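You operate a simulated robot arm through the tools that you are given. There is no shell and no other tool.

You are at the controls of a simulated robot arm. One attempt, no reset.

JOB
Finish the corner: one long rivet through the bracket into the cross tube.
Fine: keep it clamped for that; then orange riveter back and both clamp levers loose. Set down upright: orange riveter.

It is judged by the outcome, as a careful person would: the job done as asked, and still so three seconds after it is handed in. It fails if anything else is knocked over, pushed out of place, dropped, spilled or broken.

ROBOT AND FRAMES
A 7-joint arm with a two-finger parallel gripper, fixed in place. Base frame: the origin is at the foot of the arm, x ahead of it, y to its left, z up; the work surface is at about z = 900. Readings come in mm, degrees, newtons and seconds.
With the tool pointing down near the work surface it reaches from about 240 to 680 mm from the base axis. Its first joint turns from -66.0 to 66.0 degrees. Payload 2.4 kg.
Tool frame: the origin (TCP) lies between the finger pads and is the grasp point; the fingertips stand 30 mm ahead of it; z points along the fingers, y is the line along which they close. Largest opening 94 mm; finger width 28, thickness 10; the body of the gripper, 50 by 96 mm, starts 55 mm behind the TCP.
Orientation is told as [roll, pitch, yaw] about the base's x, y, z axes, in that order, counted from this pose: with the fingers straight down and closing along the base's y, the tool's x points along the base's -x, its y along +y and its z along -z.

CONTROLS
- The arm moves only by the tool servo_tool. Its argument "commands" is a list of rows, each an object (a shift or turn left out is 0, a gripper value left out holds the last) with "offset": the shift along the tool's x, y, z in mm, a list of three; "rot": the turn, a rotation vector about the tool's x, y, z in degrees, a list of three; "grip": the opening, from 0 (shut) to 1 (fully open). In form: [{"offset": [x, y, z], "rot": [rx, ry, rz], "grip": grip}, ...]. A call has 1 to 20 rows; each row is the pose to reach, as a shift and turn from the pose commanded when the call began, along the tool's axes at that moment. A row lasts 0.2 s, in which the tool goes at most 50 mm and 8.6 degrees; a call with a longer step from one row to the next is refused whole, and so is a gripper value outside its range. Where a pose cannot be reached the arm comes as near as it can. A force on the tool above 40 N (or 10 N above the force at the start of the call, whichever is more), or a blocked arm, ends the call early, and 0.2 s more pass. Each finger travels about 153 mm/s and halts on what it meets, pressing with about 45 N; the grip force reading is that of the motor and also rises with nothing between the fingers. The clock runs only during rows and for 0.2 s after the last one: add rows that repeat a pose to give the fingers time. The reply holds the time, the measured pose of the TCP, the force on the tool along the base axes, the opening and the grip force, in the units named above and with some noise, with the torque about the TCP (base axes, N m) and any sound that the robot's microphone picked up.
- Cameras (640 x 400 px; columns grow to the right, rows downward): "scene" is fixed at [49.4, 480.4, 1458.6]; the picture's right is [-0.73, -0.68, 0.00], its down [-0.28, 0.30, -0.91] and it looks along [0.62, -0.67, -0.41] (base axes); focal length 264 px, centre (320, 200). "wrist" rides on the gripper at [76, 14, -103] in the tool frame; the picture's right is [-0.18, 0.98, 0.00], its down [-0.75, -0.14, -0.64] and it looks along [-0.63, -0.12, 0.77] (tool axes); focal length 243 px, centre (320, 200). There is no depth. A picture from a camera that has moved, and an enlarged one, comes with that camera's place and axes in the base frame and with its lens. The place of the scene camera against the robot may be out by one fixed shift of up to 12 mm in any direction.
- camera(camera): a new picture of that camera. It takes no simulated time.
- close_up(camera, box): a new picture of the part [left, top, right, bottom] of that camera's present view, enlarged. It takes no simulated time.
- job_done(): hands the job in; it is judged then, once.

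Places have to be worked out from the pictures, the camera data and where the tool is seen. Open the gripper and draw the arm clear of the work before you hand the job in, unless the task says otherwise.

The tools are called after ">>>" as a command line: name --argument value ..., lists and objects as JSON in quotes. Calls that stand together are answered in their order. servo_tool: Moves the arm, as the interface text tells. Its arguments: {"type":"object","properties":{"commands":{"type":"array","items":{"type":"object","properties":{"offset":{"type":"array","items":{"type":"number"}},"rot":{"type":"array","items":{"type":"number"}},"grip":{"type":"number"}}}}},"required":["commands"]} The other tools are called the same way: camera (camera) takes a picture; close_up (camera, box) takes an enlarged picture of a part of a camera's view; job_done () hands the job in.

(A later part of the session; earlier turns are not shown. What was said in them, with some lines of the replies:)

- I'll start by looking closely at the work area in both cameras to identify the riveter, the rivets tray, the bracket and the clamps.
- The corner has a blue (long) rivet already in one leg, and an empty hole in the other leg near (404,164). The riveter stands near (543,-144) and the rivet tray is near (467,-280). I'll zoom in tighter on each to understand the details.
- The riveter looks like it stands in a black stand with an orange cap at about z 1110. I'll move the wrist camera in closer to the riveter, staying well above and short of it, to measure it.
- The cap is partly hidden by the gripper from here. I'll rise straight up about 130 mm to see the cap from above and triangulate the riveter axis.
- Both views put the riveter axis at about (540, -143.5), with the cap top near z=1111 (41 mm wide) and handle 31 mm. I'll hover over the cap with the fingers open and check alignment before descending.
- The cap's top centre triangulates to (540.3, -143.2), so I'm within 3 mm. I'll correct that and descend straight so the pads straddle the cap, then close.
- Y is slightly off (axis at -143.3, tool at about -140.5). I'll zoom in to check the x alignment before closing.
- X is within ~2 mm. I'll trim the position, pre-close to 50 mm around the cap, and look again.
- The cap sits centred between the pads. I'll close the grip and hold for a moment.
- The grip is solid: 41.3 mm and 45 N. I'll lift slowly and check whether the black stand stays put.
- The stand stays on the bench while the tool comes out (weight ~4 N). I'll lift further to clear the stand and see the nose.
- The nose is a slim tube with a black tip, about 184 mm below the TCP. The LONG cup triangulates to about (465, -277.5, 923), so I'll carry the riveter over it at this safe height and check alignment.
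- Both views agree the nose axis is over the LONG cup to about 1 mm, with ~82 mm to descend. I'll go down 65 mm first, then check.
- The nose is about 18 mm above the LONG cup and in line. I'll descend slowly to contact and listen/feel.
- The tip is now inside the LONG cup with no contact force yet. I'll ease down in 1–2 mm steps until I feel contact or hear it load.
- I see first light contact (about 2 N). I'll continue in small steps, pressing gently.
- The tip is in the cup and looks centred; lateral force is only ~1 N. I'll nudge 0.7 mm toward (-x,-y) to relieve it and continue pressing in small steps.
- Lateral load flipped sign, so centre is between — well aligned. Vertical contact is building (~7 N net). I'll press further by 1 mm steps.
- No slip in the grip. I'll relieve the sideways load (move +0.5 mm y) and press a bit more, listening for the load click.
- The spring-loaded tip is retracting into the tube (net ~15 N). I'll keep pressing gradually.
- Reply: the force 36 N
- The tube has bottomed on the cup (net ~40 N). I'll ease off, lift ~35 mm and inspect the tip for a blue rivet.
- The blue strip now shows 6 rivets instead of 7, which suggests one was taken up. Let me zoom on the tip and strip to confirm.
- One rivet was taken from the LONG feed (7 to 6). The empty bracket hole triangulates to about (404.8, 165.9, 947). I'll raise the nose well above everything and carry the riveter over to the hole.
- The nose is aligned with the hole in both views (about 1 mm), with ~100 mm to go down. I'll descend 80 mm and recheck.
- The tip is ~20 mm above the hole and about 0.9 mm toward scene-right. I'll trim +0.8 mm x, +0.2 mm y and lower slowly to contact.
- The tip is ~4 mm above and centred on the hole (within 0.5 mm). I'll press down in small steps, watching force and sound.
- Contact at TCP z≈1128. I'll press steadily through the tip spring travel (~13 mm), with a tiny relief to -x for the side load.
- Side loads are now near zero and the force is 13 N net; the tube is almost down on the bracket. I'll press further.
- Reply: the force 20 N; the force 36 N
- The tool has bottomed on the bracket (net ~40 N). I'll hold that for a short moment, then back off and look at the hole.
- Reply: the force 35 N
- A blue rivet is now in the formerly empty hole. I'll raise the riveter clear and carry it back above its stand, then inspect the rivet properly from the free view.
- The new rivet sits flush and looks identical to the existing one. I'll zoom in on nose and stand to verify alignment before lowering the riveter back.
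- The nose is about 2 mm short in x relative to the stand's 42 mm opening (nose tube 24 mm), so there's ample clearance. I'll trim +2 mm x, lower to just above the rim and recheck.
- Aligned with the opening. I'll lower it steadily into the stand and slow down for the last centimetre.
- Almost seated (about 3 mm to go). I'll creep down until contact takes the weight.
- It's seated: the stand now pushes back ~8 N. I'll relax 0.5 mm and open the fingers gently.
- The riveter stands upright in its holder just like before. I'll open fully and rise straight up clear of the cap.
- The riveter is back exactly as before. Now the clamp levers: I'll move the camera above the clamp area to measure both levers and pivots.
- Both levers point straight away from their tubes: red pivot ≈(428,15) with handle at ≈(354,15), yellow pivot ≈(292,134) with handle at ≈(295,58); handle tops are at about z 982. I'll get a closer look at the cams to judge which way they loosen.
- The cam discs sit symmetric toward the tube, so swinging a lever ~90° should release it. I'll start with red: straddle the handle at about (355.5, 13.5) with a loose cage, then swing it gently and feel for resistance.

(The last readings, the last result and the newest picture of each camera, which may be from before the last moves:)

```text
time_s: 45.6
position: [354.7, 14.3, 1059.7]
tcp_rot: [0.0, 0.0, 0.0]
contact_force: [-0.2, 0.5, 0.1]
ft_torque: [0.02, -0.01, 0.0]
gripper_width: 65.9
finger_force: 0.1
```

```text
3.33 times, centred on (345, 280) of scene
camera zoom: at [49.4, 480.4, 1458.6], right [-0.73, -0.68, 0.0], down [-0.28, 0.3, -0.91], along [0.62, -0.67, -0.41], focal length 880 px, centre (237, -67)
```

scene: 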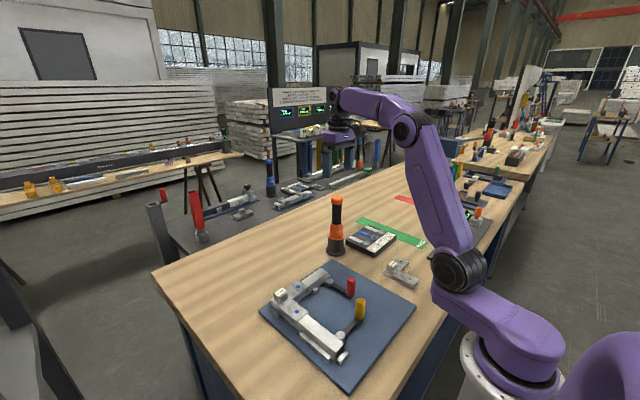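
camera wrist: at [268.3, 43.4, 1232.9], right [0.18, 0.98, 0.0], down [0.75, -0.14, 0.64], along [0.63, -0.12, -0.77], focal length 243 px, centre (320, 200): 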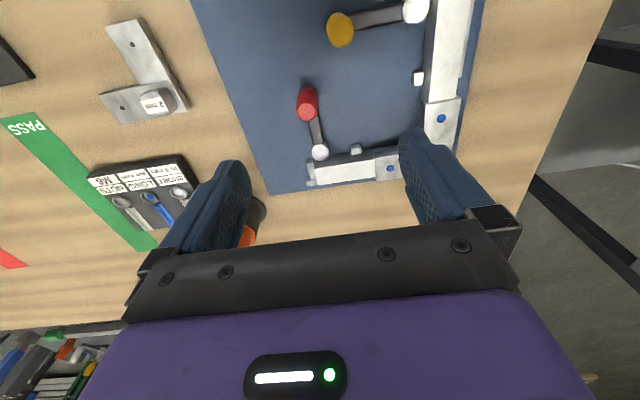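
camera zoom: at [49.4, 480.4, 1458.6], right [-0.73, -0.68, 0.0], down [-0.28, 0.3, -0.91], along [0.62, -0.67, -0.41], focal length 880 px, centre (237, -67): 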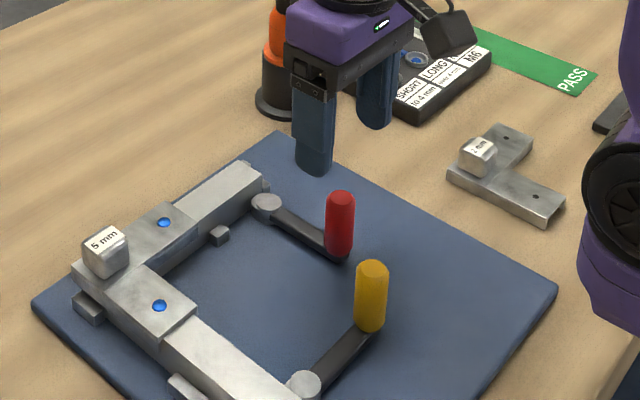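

The handle is at (355, 13), centred between the fingers. I'll descend so the pads flank it, then close to a loose cage.

>>> servo_tool --commands '[{"offset": [0, -1.5, 30], "grip": 0.7}, {"offset": [0, -1.5, 60], "grip": 0.7}, {"offset": [0, -1.5, 80], "grip": 0.7}, {"offset": [0, -1.5, 88], "grip": 0.7}, {"offset": [0, -1.5, 88], "grip": 0.36}, {"offset": [0, -1.5, 88], "grip": 0.36}]'

>>> close_up --camera "wrist" --box '[220, 40, 420, 240]'

>>> close_up --camera "scene" --box '[310, 240, 390, 330]'

```text
time_s: 47.0
position: [355.3, 10.7, 970.4]
tcp_rot: [0.0, -0.1, 0.0]
contact_force: [-0.5, 0.2, -0.1]
ft_torque: [-0.02, 0.02, 0.0]
gripper_width: 33.7
finger_force: 0.1
```

```text
2.00 times, centred on (320, 140) of wrist
camera zoom: at [279.0, 25.7, 1074.0], right [0.18, 0.98, 0.0], down [0.75, -0.14, 0.64], along [0.63, -0.12, -0.77], focal length 485 px, centre (320, 320)
```

zoom: 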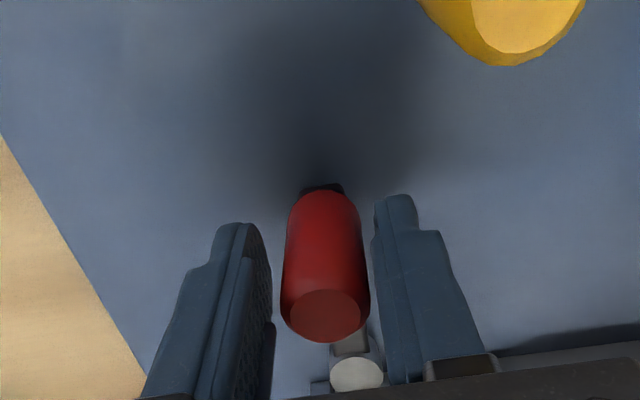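

```text
4.44 times, centred on (350, 285) of scene
camera zoom: at [49.4, 480.4, 1458.6], right [-0.73, -0.68, 0.0], down [-0.28, 0.3, -0.91], along [0.62, -0.67, -0.41], focal length 1173 px, centre (187, -178)
```

zoom: 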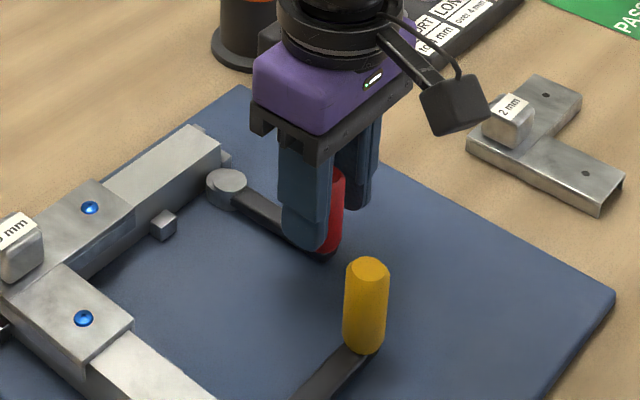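

The red handle is caged. I'll try swinging it outward (-y) gently and read the resistance.

>>> servo_tool --commands '[{"offset": [0, -3, 0], "grip": 0.36}, {"offset": [0, -6, 0], "grip": 0.36}, {"offset": [0, -9, 0], "grip": 0.36}]'

>>> close_up --camera "wrist" --box '[220, 40, 420, 240]'

```text
time_s: 47.8
position: [355.7, 2.9, 971.6]
tcp_rot: [0.0, 0.0, 0.0]
contact_force: [-0.8, 3.2, -0.8]
ft_torque: [0.02, 0.04, 0.02]
gripper_width: 35.1
finger_force: 1.2
```

```text
2.00 times, centred on (320, 140) of wrist
camera zoom: at [279.3, 17.5, 1075.0], right [0.18, 0.98, 0.0], down [0.75, -0.14, 0.64], along [0.63, -0.12, -0.77], focal length 485 px, centre (320, 320)
```

zoom: 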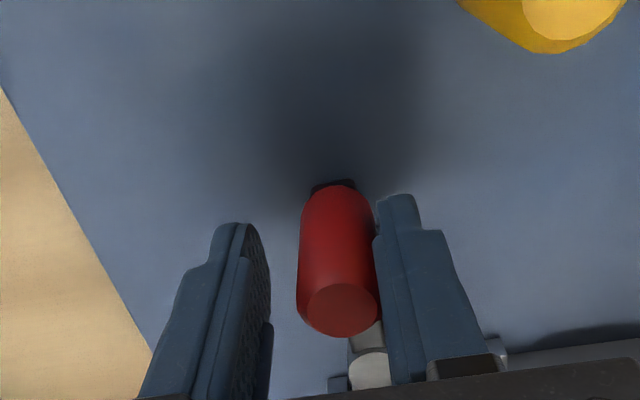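

The handle moved ~4 mm with only about 3 N, so it swings this way. I'll follow the arc around the pivot (427.5, 15), radius ~73, rotating the tool along with it.

>>> servo_tool --commands '[{"offset": [-0.4, -3.1, 0], "rot": [0, 0, -4], "grip": 0.36}, {"offset": [-1.6, -8.1, 0], "rot": [0, 0, -10], "grip": 0.36}, {"offset": [-3.2, -12.9, 0], "rot": [0, 0, -16], "grip": 0.36}, {"offset": [-5.1, -17.7, 0], "rot": [0, 0, -20], "grip": 0.36}]'

>>> camera --camera "wrist"

>>> close_up --camera "scene" --box '[310, 240, 390, 330]'

```text
time_s: 48.8
position: [361.5, -16.1, 971.5]
tcp_rot: [0.0, 0.0, 20.1]
contact_force: [-0.6, 0.7, -0.3]
ft_torque: [0.03, 0.03, 0.02]
gripper_width: 34.2
finger_force: 0.4
```

```text
taken
camera wrist: at [284.3, -27.9, 1074.7], right [-0.16, 0.99, 0.0], down [0.76, 0.13, 0.64], along [0.63, 0.11, -0.77], focal length 243 px, centre (320, 200)
```

wrist: 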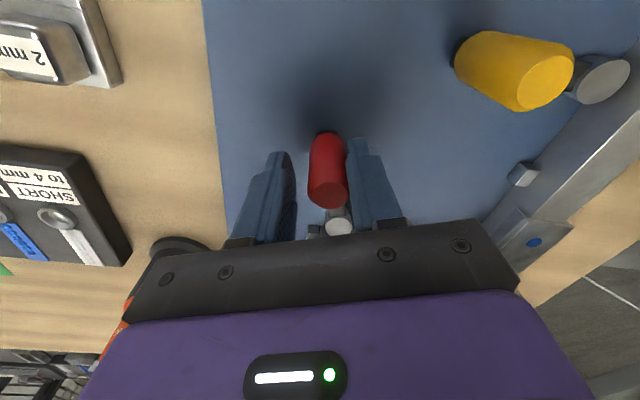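

```text
4.44 times, centred on (350, 285) of scene
camera zoom: at [49.4, 480.4, 1458.6], right [-0.73, -0.68, 0.0], down [-0.28, 0.3, -0.91], along [0.62, -0.67, -0.41], focal length 1173 px, centre (187, -178)
```

zoom: 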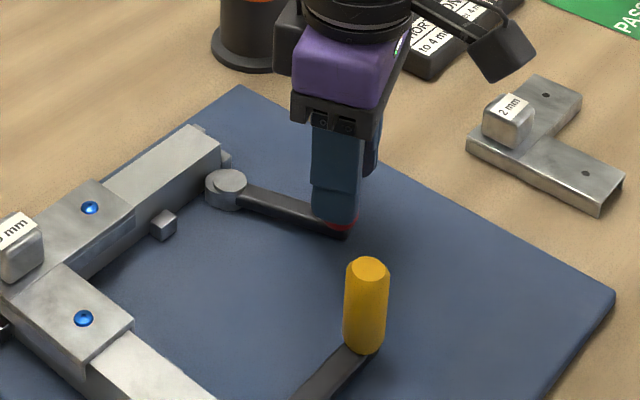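

The red lever is swinging freely with under 1 N. I'll continue along the arc to about 60°.

>>> servo_tool --commands '[{"offset": [-1.4, -10.1, 0], "rot": [0, 0, -8], "grip": 0.36}, {"offset": [-4.2, -20.0, 0], "rot": [0, 0, -16], "grip": 0.36}, {"offset": [-8.4, -29.2, 0], "rot": [0, 0, -24], "grip": 0.36}, {"offset": [-13.8, -37.9, 0], "rot": [0, 0, -32], "grip": 0.36}, {"offset": [-20.3, -45.7, 0], "rot": [0, 0, -40], "grip": 0.36}]'

>>> camera --camera "wrist"

>>> close_up --camera "scene" --box '[310, 230, 390, 320]'

```text
time_s: 50.0
position: [396.6, -50.2, 973.2]
tcp_rot: [0.0, 0.0, 60.0]
contact_force: [-0.3, 0.3, -0.3]
ft_torque: [0.01, 0.0, 0.02]
gripper_width: 34.2
finger_force: 0.4
```

```text
taken
camera wrist: at [346.4, -109.6, 1075.6], right [-0.76, 0.65, 0.0], down [0.5, 0.58, 0.64], along [0.42, 0.49, -0.77], focal length 243 px, centre (320, 200)
```

wrist: 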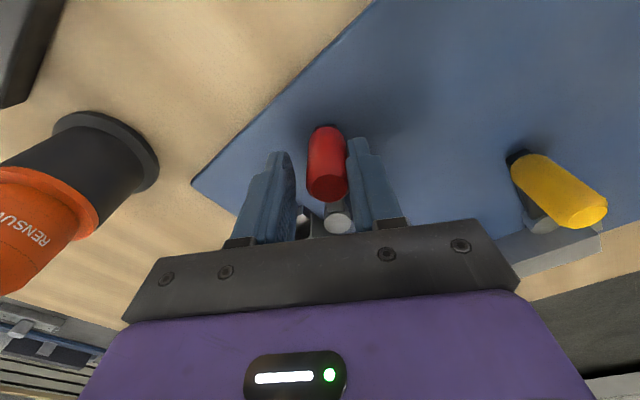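

```text
4.44 times, centred on (350, 275) of scene
camera zoom: at [49.4, 480.4, 1458.6], right [-0.73, -0.68, 0.0], down [-0.28, 0.3, -0.91], along [0.62, -0.67, -0.41], focal length 1173 px, centre (187, -133)
```

zoom: 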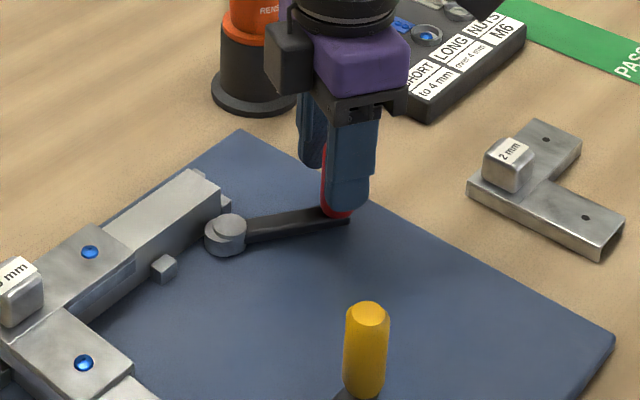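

Still free-moving. I'll take the red lever on to about 90°, watching for an end stop.

>>> servo_tool --commands '[{"offset": [-1.4, -10.2, 0], "rot": [0, 0, -8], "grip": 0.36}, {"offset": [-4.2, -20.0, 0], "rot": [0, 0, -16], "grip": 0.36}, {"offset": [-8.3, -29.2, 0], "rot": [0, 0, -24], "grip": 0.36}, {"offset": [-12.3, -35.9, 0], "rot": [0, 0, -30], "grip": 0.36}]'

>>> camera --camera "wrist"

>>> close_up --camera "scene" --box '[310, 230, 390, 320]'

```text
time_s: 51.0
position: [430.2, -59.0, 971.4]
tcp_rot: [0.6, 0.0, 90.1]
contact_force: [-20.7, -3.3, -1.0]
ft_torque: [0.15, -0.05, -0.06]
gripper_width: 45.4
finger_force: 10.0
```

```text
taken
camera wrist: at [416.6, -134.6, 1074.8], right [-0.98, 0.18, 0.01], down [0.15, 0.75, 0.64], along [0.11, 0.63, -0.77], focal length 243 px, centre (320, 200)
```

wrist: 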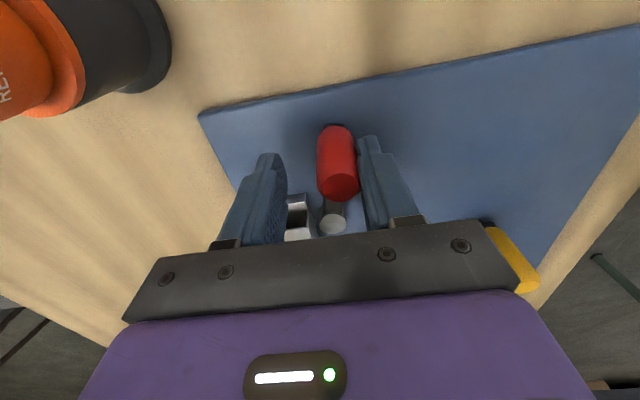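

```text
4.44 times, centred on (350, 275) of scene
camera zoom: at [48.8, 480.3, 1458.6], right [-0.73, -0.68, 0.0], down [-0.28, 0.3, -0.91], along [0.62, -0.67, -0.41], focal length 1173 px, centre (187, -133)
```

zoom: 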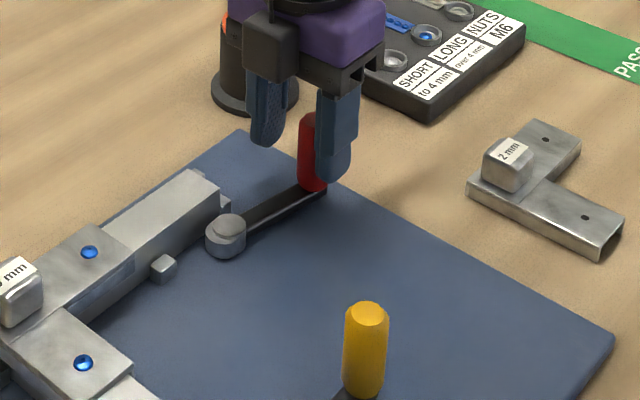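

The lever hit its end stop at about 80° (20 N, finger yielded). I'll back off, open the fingers and rise clear.

>>> servo_tool --commands '[{"offset": [0, 5, 0], "rot": [0, 0, 0], "grip": 0.36}, {"offset": [0, 9, 0], "grip": 0.45}, {"offset": [0, 9, 0], "grip": 0.7}, {"offset": [0, 9, 0], "grip": 0.7}]'

>>> close_up --camera "wrist" --box '[200, 80, 440, 240]'

>>> close_up --camera "scene" --box '[310, 230, 390, 320]'

```text
time_s: 52.0
position: [424.9, -58.0, 972.4]
tcp_rot: [-0.2, 0.0, 90.0]
contact_force: [0.5, 0.1, 0.2]
ft_torque: [0.0, 0.02, -0.01]
gripper_width: 65.8
finger_force: 0.1
```

```text
2.50 times, centred on (320, 160) of wrist
camera zoom: at [409.6, -134.0, 1075.2], right [-0.98, 0.18, 0.0], down [0.14, 0.75, 0.64], along [0.12, 0.63, -0.77], focal length 606 px, centre (320, 300)
```

zoom: 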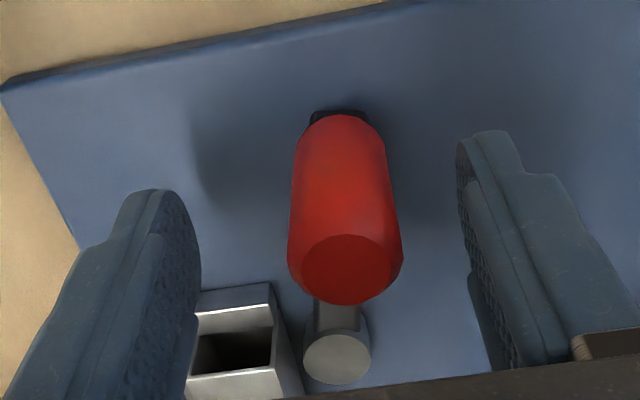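

```text
4.44 times, centred on (350, 275) of scene
camera zoom: at [49.4, 480.4, 1458.6], right [-0.73, -0.68, 0.0], down [-0.28, 0.3, -0.91], along [0.62, -0.67, -0.41], focal length 1173 px, centre (187, -133)
```

zoom: 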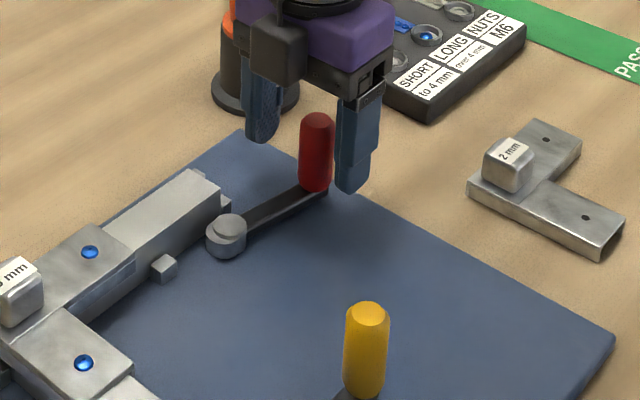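

The red lever now rests at its open stop, about 80–85° from clamped, and stays there. I'll rise, then move over the yellow lever keeping this yaw so the fingers close along x there.

>>> servo_tool --commands '[{"offset": [0, 0, -30], "grip": 0.7}, {"offset": [0, 0, -70], "grip": 0.7}, {"offset": [0, 0, -108], "grip": 0.7}, {"offset": [-30, 33, -108], "grip": 0.7}, {"offset": [-60, 66, -108], "grip": 0.7}, {"offset": [-90, 99, -108], "grip": 0.7}, {"offset": [-116, 128, -108], "grip": 0.7}, {"offset": [-116, 128, -108], "grip": 0.7}]'

>>> camera --camera "wrist"

>>> close_up --camera "wrist" --box '[200, 80, 440, 240]'

>>> close_up --camera "scene" --box '[270, 250, 400, 370]'

```text
time_s: 53.8
position: [296.3, 56.6, 1080.5]
tcp_rot: [0.0, 0.0, 90.0]
contact_force: [-0.4, -0.1, 0.2]
ft_torque: [0.01, -0.01, 0.05]
gripper_width: 65.8
finger_force: 0.1
```

```text
taken
camera wrist: at [281.7, -18.3, 1182.3], right [-0.98, 0.18, 0.0], down [0.14, 0.75, 0.64], along [0.12, 0.63, -0.77], focal length 243 px, centre (320, 200)
```

wrist: 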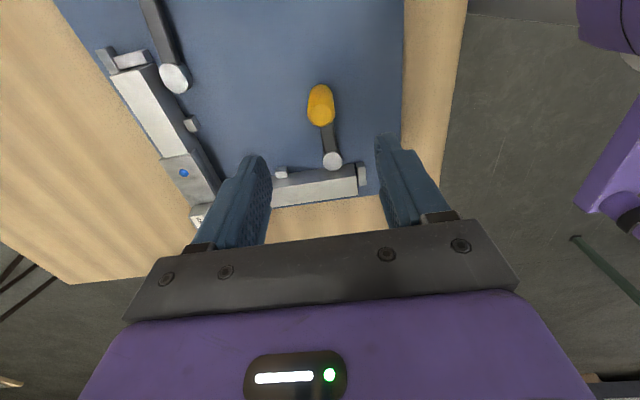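

```text
2.50 times, centred on (320, 160) of wrist
camera zoom: at [281.7, -18.3, 1182.3], right [-0.98, 0.18, 0.0], down [0.14, 0.75, 0.64], along [0.12, 0.63, -0.77], focal length 606 px, centre (320, 300)
```

zoom: 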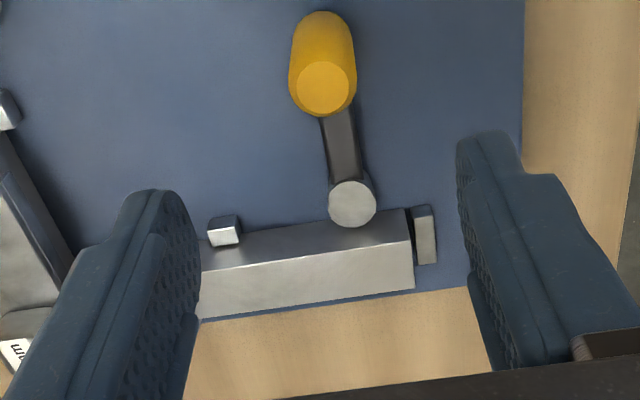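

```text
3.33 times, centred on (335, 310) of scene
camera zoom: at [49.4, 480.4, 1458.6], right [-0.73, -0.68, 0.0], down [-0.28, 0.3, -0.91], along [0.62, -0.67, -0.41], focal length 880 px, centre (270, -167)
```

zoom: 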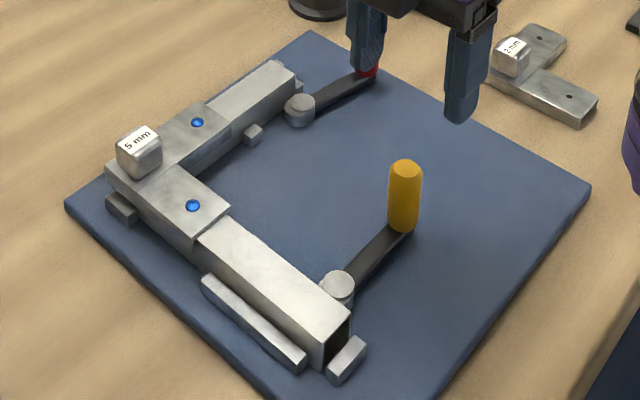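

Yellow handle top is at (294, 56) and its pivot near (293.4, 127). I'll lower the open fingers around the handle (closing along x) to a loose cage.

>>> servo_tool --commands '[{"offset": [1.5, 1.6, 30], "grip": 0.7}, {"offset": [1.5, 1.6, 60], "grip": 0.7}, {"offset": [1.5, 1.6, 85], "grip": 0.7}, {"offset": [1.5, 1.6, 104], "grip": 0.7}, {"offset": [1.5, 1.6, 104], "grip": 0.36}, {"offset": [1.5, 1.6, 104], "grip": 0.36}]'

>>> camera --camera "wrist"

>>> close_up --camera "scene" --box '[290, 240, 400, 360]'

```text
time_s: 55.2
position: [292.8, 57.1, 976.7]
tcp_rot: [0.0, 0.0, 90.1]
contact_force: [0.2, 0.0, -0.3]
ft_torque: [0.04, 0.02, 0.0]
gripper_width: 33.8
finger_force: 0.1
```

```text
taken
camera wrist: at [278.8, -18.7, 1079.6], right [-0.98, 0.18, 0.0], down [0.14, 0.75, 0.64], along [0.12, 0.63, -0.77], focal length 243 px, centre (320, 200)
```

wrist: 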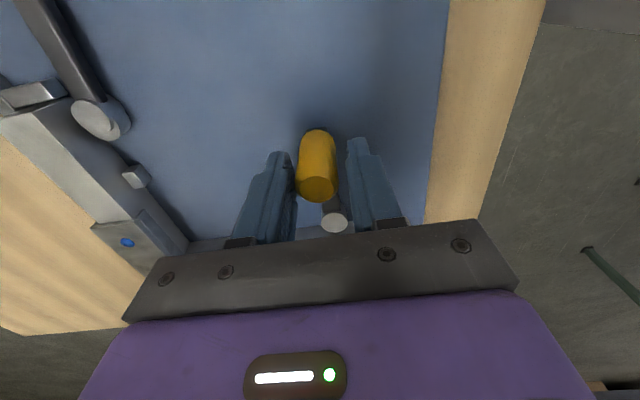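

```text
3.33 times, centred on (345, 300) of scene
camera zoom: at [49.4, 480.4, 1458.6], right [-0.73, -0.68, 0.0], down [-0.28, 0.3, -0.91], along [0.62, -0.67, -0.41], focal length 880 px, centre (237, -133)
```

zoom: 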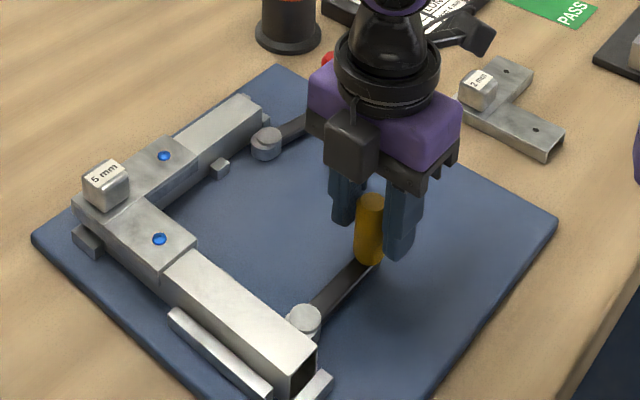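

Caged. I'll probe outward (-x, toward the robot) gently first.

>>> servo_tool --commands '[{"offset": [0, 3, 0], "grip": 0.36}, {"offset": [0, 6, 0], "grip": 0.36}, {"offset": [0, 8, 0], "grip": 0.36}]'

>>> close_up --camera "wrist" --box '[220, 40, 420, 240]'

```text
time_s: 56.0
position: [284.7, 56.0, 977.9]
tcp_rot: [-0.1, -0.1, 89.9]
contact_force: [2.0, -0.2, -0.2]
ft_torque: [0.01, 0.02, -0.02]
gripper_width: 34.7
finger_force: 0.6
```

```text
2.00 times, centred on (320, 140) of wrist
camera zoom: at [270.6, -19.0, 1080.3], right [-0.98, 0.18, 0.0], down [0.14, 0.75, 0.64], along [0.12, 0.63, -0.77], focal length 485 px, centre (320, 320)
```

zoom: 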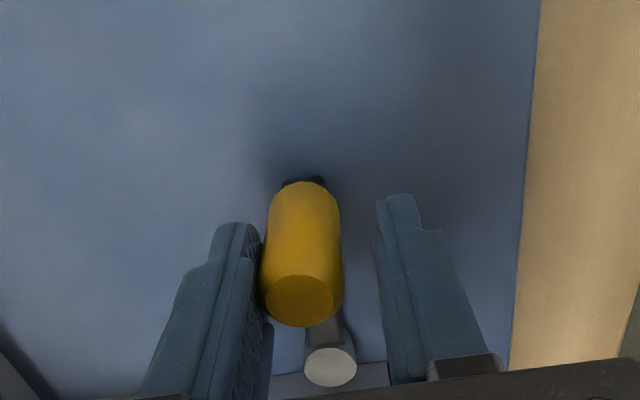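

The yellow handle swung ~5.6 mm with 2 N, so outward works here too. I'll follow its arc (pivot ≈(293.4,127), R≈71), rotating the tool with it.

>>> servo_tool --commands '[{"offset": [-1.4, 8.4, 0], "rot": [0, 0, 6], "grip": 0.36}, {"offset": [-3.6, 15.5, 0], "rot": [0, 0, 13], "grip": 0.36}, {"offset": [-6.5, 22.3, 0], "rot": [0, 0, 20], "grip": 0.36}, {"offset": [-10.2, 28.8, 0], "rot": [0, 0, 27], "grip": 0.36}, {"offset": [-14.4, 34.9, 0], "rot": [0, 0, 34], "grip": 0.36}]'

>>> camera --camera "wrist"

>>> close_up --camera "scene" --box '[290, 260, 400, 380]'

```text
time_s: 57.2
position: [251.8, 70.5, 976.7]
tcp_rot: [0.0, 0.0, 55.8]
contact_force: [0.7, -0.3, 0.2]
ft_torque: [-0.04, -0.02, 0.02]
gripper_width: 34.2
finger_force: 0.5
```

```text
taken
camera wrist: at [196.6, 15.6, 1079.9], right [-0.71, 0.7, 0.0], down [0.54, 0.54, 0.64], along [0.45, 0.46, -0.77], focal length 243 px, centre (320, 200)
```

wrist: 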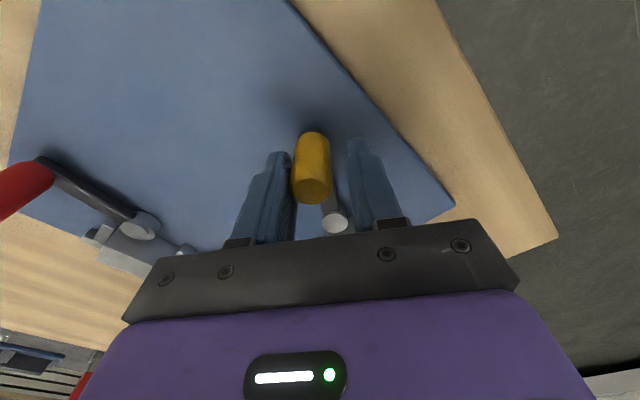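

```text
3.33 times, centred on (345, 320) of scene
camera zoom: at [49.4, 480.4, 1458.6], right [-0.73, -0.68, 0.0], down [-0.28, 0.3, -0.91], along [0.62, -0.67, -0.41], focal length 880 px, centre (237, -200)
```

zoom: 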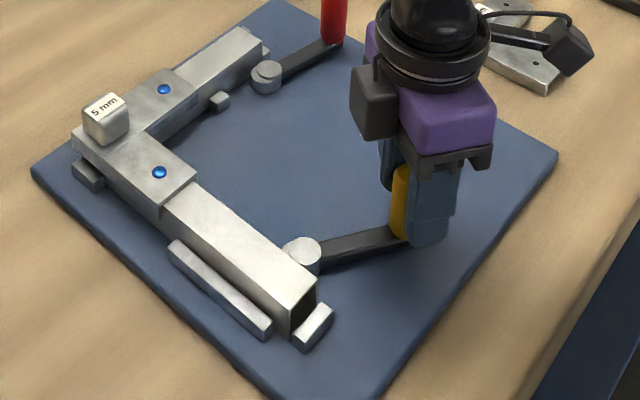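

Moving freely. I'll continue the yellow arc to about 66°.

>>> servo_tool --commands '[{"offset": [-1.4, 9.9, 0], "rot": [0, 0, 8], "grip": 0.36}, {"offset": [-4.1, 19.4, 0], "rot": [0, 0, 16], "grip": 0.36}, {"offset": [-8.1, 28.5, 0], "rot": [0, 0, 24], "grip": 0.36}, {"offset": [-13.4, 36.9, 0], "rot": [0, 0, 32], "grip": 0.36}]'

>>> camera --camera "wrist"

>>> close_up --camera "scene" --box '[290, 260, 400, 380]'

```text
time_s: 58.2
position: [228.6, 101.6, 977.5]
tcp_rot: [0.0, 0.0, 23.8]
contact_force: [-0.2, -1.0, -0.9]
ft_torque: [-0.04, -0.01, 0.0]
gripper_width: 34.7
finger_force: 0.2
```

```text
taken
camera wrist: at [152.5, 84.6, 1079.8], right [-0.23, 0.97, 0.0], down [0.75, 0.18, 0.64], along [0.62, 0.15, -0.77], focal length 243 px, centre (320, 200)
```

wrist: 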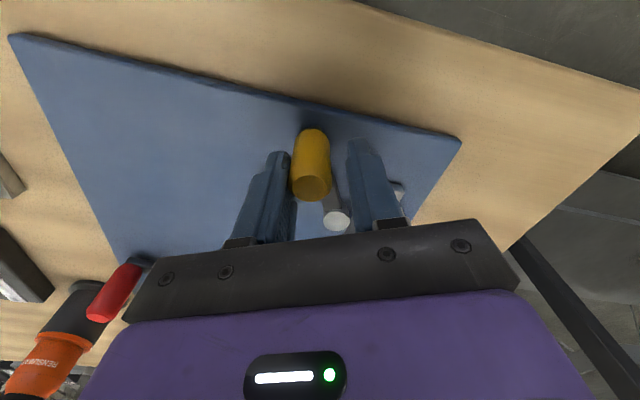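

```text
3.33 times, centred on (345, 320) of scene
camera zoom: at [49.4, 480.3, 1458.6], right [-0.73, -0.68, 0.0], down [-0.28, 0.3, -0.91], along [0.62, -0.67, -0.41], focal length 880 px, centre (237, -200)
```

zoom: 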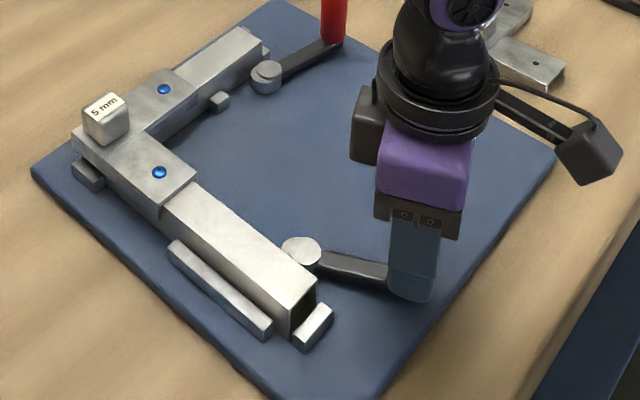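

Continuing the last stretch toward the yellow lever's end stop, in smaller steps.

>>> servo_tool --commands '[{"offset": [-0.6, 5, 0], "rot": [0, 0, 4], "grip": 0.36}, {"offset": [-1.4, 9.8, 0], "rot": [0, 0, 8], "grip": 0.36}, {"offset": [-2.3, 13.5, 0], "rot": [0, 0, 11], "grip": 0.36}, {"offset": [-3.3, 17.0, 0], "rot": [0, 0, 14], "grip": 0.36}, {"offset": [-4.3, 19.7, 0], "rot": [0, 0, 17], "grip": 0.36}]'

>>> camera --camera "wrist"

>>> close_up --camera "scene" --box '[290, 260, 400, 380]'

```text
time_s: 59.4
position: [224.9, 121.6, 976.6]
tcp_rot: [0.0, 0.0, 6.9]
contact_force: [0.9, 1.2, 0.0]
ft_torque: [-0.03, 0.0, -0.01]
gripper_width: 33.8
finger_force: 0.2
```

```text
taken
camera wrist: at [146.7, 127.6, 1079.6], right [0.06, 1.0, 0.0], down [0.77, -0.05, 0.64], along [0.64, -0.04, -0.77], focal length 243 px, centre (320, 200)
```

wrist: 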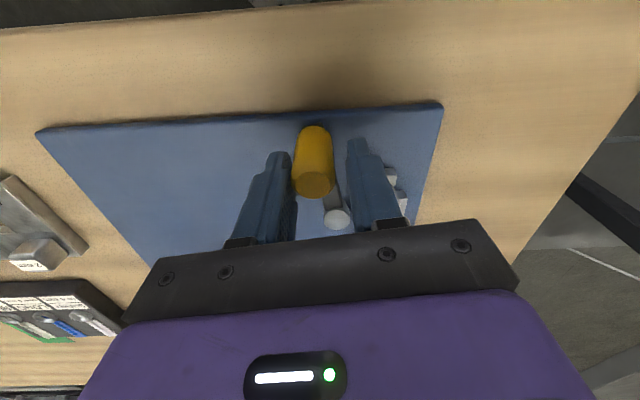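

```text
3.33 times, centred on (345, 320) of scene
camera zoom: at [49.4, 480.4, 1458.6], right [-0.73, -0.68, 0.0], down [-0.28, 0.3, -0.91], along [0.62, -0.67, -0.41], focal length 880 px, centre (237, -200)
```

zoom: 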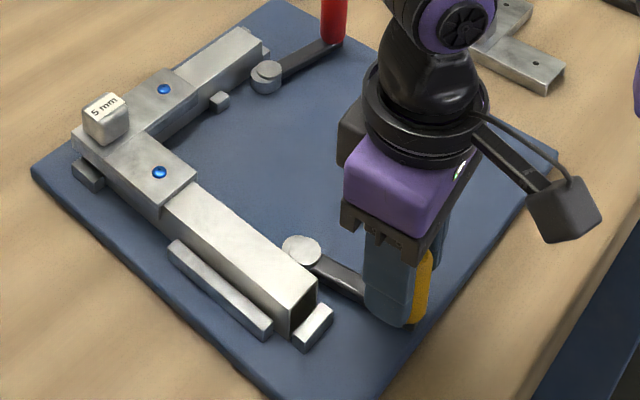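

>>> servo_tool --commands '[{"offset": [0, 2, 0], "rot": [0, 0, 1], "grip": 0.36}, {"offset": [0, 4, 0], "rot": [0, 0, 3], "grip": 0.36}]'

>>> close_up --camera "wrist" --box '[220, 80, 420, 240]'

```text
time_s: 60.0
position: [223.1, 125.3, 976.6]
tcp_rot: [-0.1, 0.1, 3.9]
contact_force: [-0.3, -4.7, 0.8]
ft_torque: [-0.03, 0.01, 0.03]
gripper_width: 36.9
finger_force: 3.1
```

```text
2.50 times, centred on (320, 160) of wrist
camera zoom: at [146.8, 135.2, 1079.3], right [0.12, 0.99, 0.0], down [0.76, -0.09, 0.64], along [0.64, -0.08, -0.77], focal length 606 px, centre (320, 300)
```

zoom: 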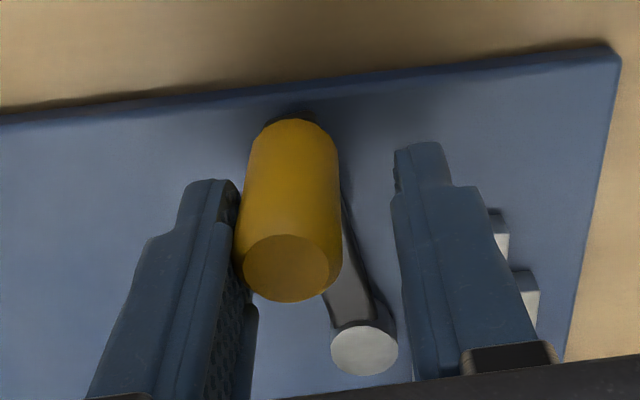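

The yellow lever is at its end stop (resistance rises to ~5 N). I'll back off, open and rise clear.

>>> servo_tool --commands '[{"offset": [0, -3, 0], "grip": 0.36}, {"offset": [0, -5, 0], "grip": 0.5}, {"offset": [0, -5, 0], "grip": 0.7}, {"offset": [0, -5, 0], "grip": 0.7}]'

>>> close_up --camera "wrist" --box '[200, 80, 440, 240]'

```text
time_s: 61.0
position: [225.3, 120.9, 976.1]
tcp_rot: [0.0, 0.0, 4.0]
contact_force: [-0.1, -0.1, 0.5]
ft_torque: [0.01, -0.02, 0.02]
gripper_width: 65.8
finger_force: 0.0
```

```text
2.50 times, centred on (320, 160) of wrist
camera zoom: at [147.2, 130.1, 1079.4], right [0.12, 0.99, 0.0], down [0.76, -0.09, 0.64], along [0.64, -0.07, -0.77], focal length 606 px, centre (320, 300)
```

zoom: 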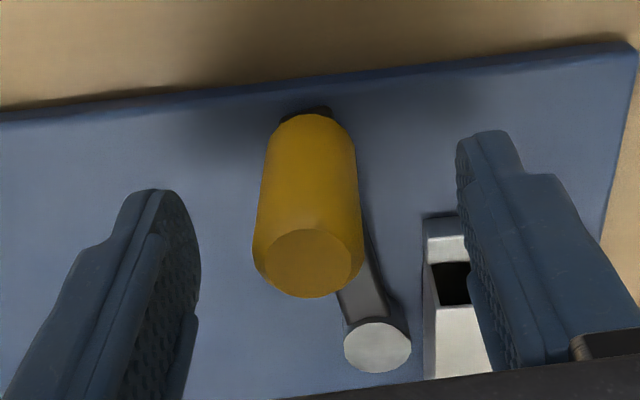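

The handle is free between the open fingers. Rising straight up and then retreating to a clear viewing pose.

>>> servo_tool --commands '[{"offset": [0, 0, -30], "grip": 0.7}, {"offset": [0, 0, -75], "grip": 0.7}, {"offset": [0, 0, -120], "grip": 1.0}, {"offset": [-30, -5, -160], "grip": 1.0}, {"offset": [-65, -10, -195], "grip": 1.0}, {"offset": [-100, -15, -230], "grip": 1.0}, {"offset": [-130, -20, -270], "grip": 1.0}, {"offset": [-130, -20, -270], "grip": 1.0}]'

>>> camera --camera "wrist"

>>> camera --camera "scene"

>>> close_up --camera "scene" --box '[240, 240, 440, 390]'

```text
refused: row 4 steps farther than a row can; nothing moved
```

```text
taken
camera wrist: at [147.2, 130.1, 1079.4], right [0.12, 0.99, 0.0], down [0.76, -0.09, 0.64], along [0.64, -0.07, -0.77], focal length 243 px, centre (320, 200)
```

wrist: 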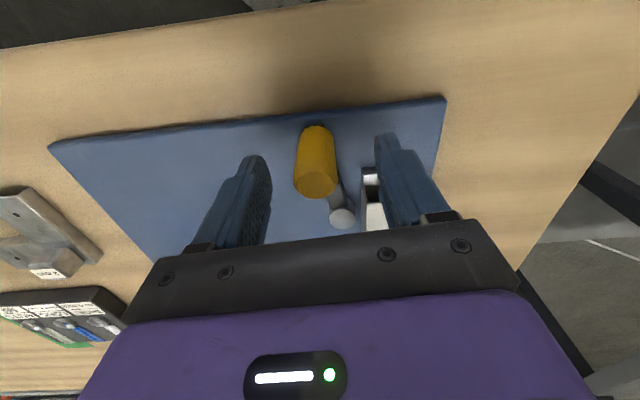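

```text
taken
```

scene: 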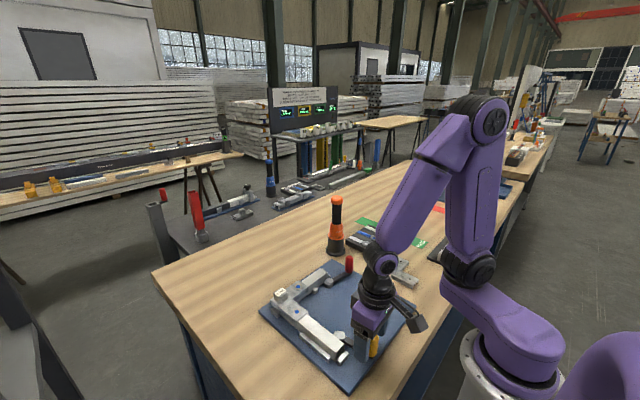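

```text
2.67 times, centred on (340, 315) of scene
camera zoom: at [49.4, 480.4, 1458.6], right [-0.73, -0.68, 0.0], down [-0.28, 0.3, -0.91], along [0.62, -0.67, -0.41], focal length 704 px, centre (267, -107)
```

zoom: 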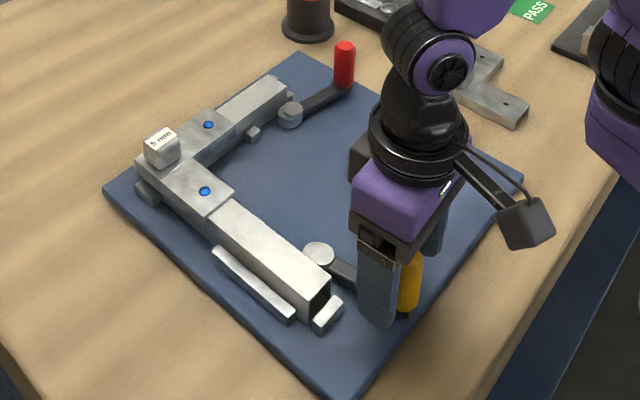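

That call was refused because one step slightly exceeded 50 mm; nothing moved. I'll repeat the retreat with smaller steps.

>>> servo_tool --commands '[{"offset": [0, 0, -25], "grip": 0.7}, {"offset": [0, 0, -60], "grip": 0.7}, {"offset": [0, 0, -100], "grip": 0.7}, {"offset": [0, 0, -140], "grip": 1.0}, {"offset": [-25, -5, -170], "grip": 1.0}, {"offset": [-55, -10, -200], "grip": 1.0}, {"offset": [-85, -15, -230], "grip": 1.0}, {"offset": [-115, -20, -260], "grip": 1.0}, {"offset": [-140, -25, -290], "grip": 1.0}, {"offset": [-140, -25, -290], "grip": 1.0}]'

>>> camera --camera "wrist"

>>> camera --camera "scene"

>>> close_up --camera "scene" --box '[240, 240, 440, 390]'

```text
time_s: 63.2
position: [365.5, 105.6, 1266.0]
tcp_rot: [0.1, 0.0, 4.0]
contact_force: [0.2, 0.3, 0.0]
ft_torque: [0.0, 0.01, 0.03]
gripper_width: 94.0
finger_force: 0.1
```

```text
taken
camera wrist: at [288.5, 115.8, 1368.9], right [0.12, 0.99, 0.0], down [0.76, -0.09, 0.64], along [0.64, -0.07, -0.77], focal length 243 px, centre (320, 200)
```

wrist: 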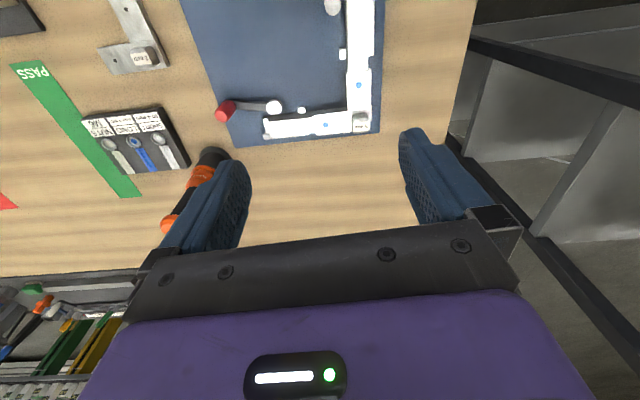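

```text
taken
```

scene: 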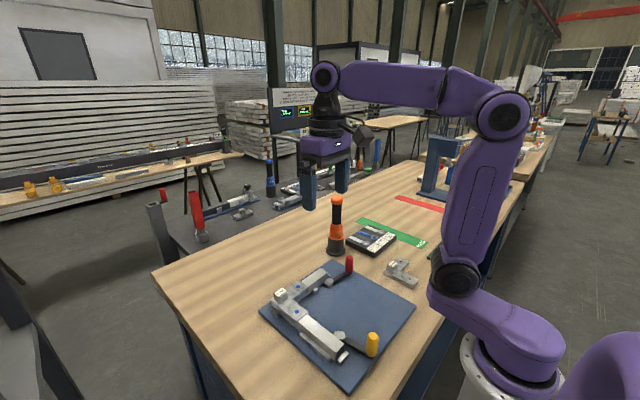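

```text
2.67 times, centred on (340, 315) of scene
camera zoom: at [49.4, 480.4, 1458.6], right [-0.73, -0.68, 0.0], down [-0.28, 0.3, -0.91], along [0.62, -0.67, -0.41], focal length 704 px, centre (267, -107)
```

zoom: 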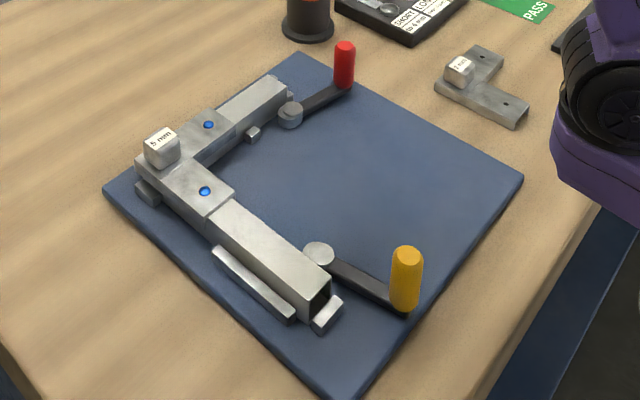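

Both levers are swung open, the second blue rivet is in place, and the riveter is upright. I'll do a final close inspection of the cams, rivets, tray and riveter.

>>> close_up --camera "scene" --box '[260, 262, 360, 337]'

>>> close_up --camera "scene" --box '[315, 315, 385, 365]'

>>> close_up --camera "scene" --box '[310, 185, 450, 290]'

>>> close_up --camera "wrist" --box '[180, 0, 400, 150]'

```text
5.33 times, centred on (310, 300) of scene
camera zoom: at [49.4, 480.4, 1458.6], right [-0.73, -0.68, 0.0], down [-0.28, 0.3, -0.91], along [0.62, -0.67, -0.41], focal length 1407 px, centre (373, -331)
```

zoom: 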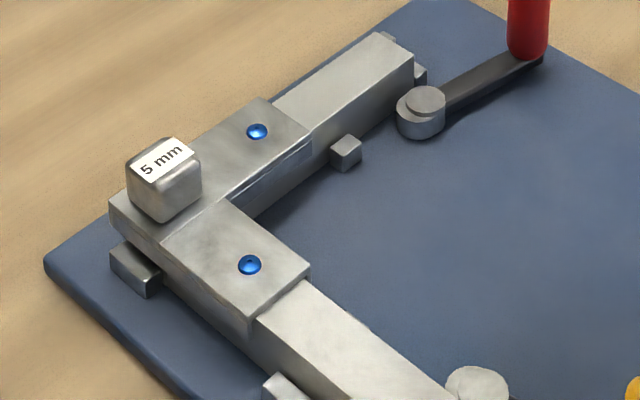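

```text
8.00 times, centred on (350, 340) of scene
camera zoom: at [49.4, 480.4, 1458.6], right [-0.73, -0.68, 0.0], down [-0.28, 0.3, -0.91], along [0.62, -0.67, -0.41], focal length 2111 px, centre (80, -920)
```

zoom: 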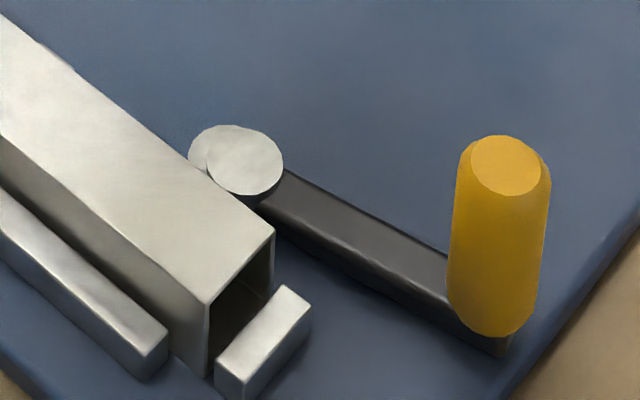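

```text
3.81 times, centred on (380, 238) of scene
camera zoom: at [49.4, 480.4, 1458.6], right [-0.73, -0.68, 0.0], down [-0.28, 0.3, -0.91], along [0.62, -0.67, -0.41], focal length 1005 px, centre (91, 57)
```

zoom: 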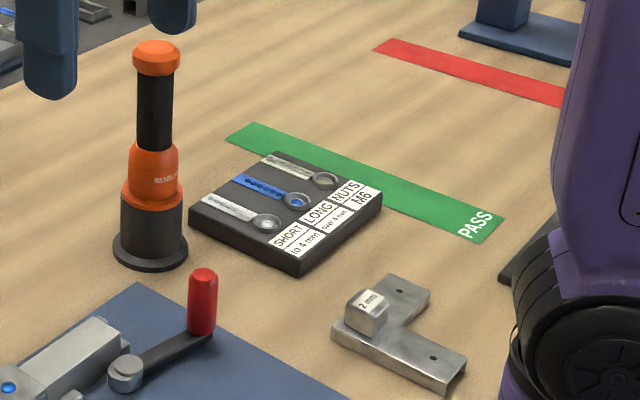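

```text
2.67 times, centred on (290, 75) of wrist
camera zoom: at [288.5, 115.8, 1368.9], right [0.12, 0.99, 0.0], down [0.76, -0.09, 0.64], along [0.64, -0.07, -0.77], focal length 647 px, centre (400, 533)
```

zoom: 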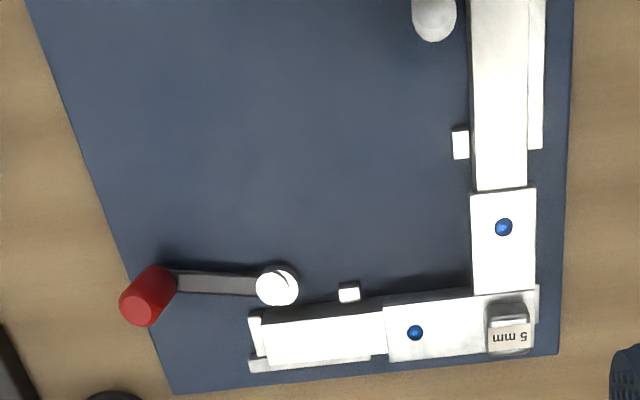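

Everything checks out in the final pictures:
- **Corner:** both blue rivets sit in the bracket, and the assembly has not moved.
- **Clamp levers:** both are swung to their open stops.
- **Riveter:** it stands upright in its stand.
- **Rest of the bench:** the tray and the spare bracket look undisturbed.

The arm is clear with the gripper open, so I'm handing the job in.

>>> job_done

```text
The job is handed in.
```

The corner is finished and handed in. A long (blue) rivet went through the bracket into the cross tube while both clamps were still on.

- **Rivet:** it was loaded from the LONG feed (the strip went from 7 to 6) and pressed in until the tool bottomed. No sound was reported when it loaded or set. I judged it set because its head looks the same as the rivet already in the other leg.
- **Riveter:** the orange riveter is back in its stand, upright, where it was before.
- **Clamp levers:** red and yellow are both swung outward to their end stops, roughly 80–85° from clamped, and stayed there when released.
- **Surroundings:** in the last pictures the corner assembly, rivet tray and spare bracket are where they started. The arm is clear with the gripper open.
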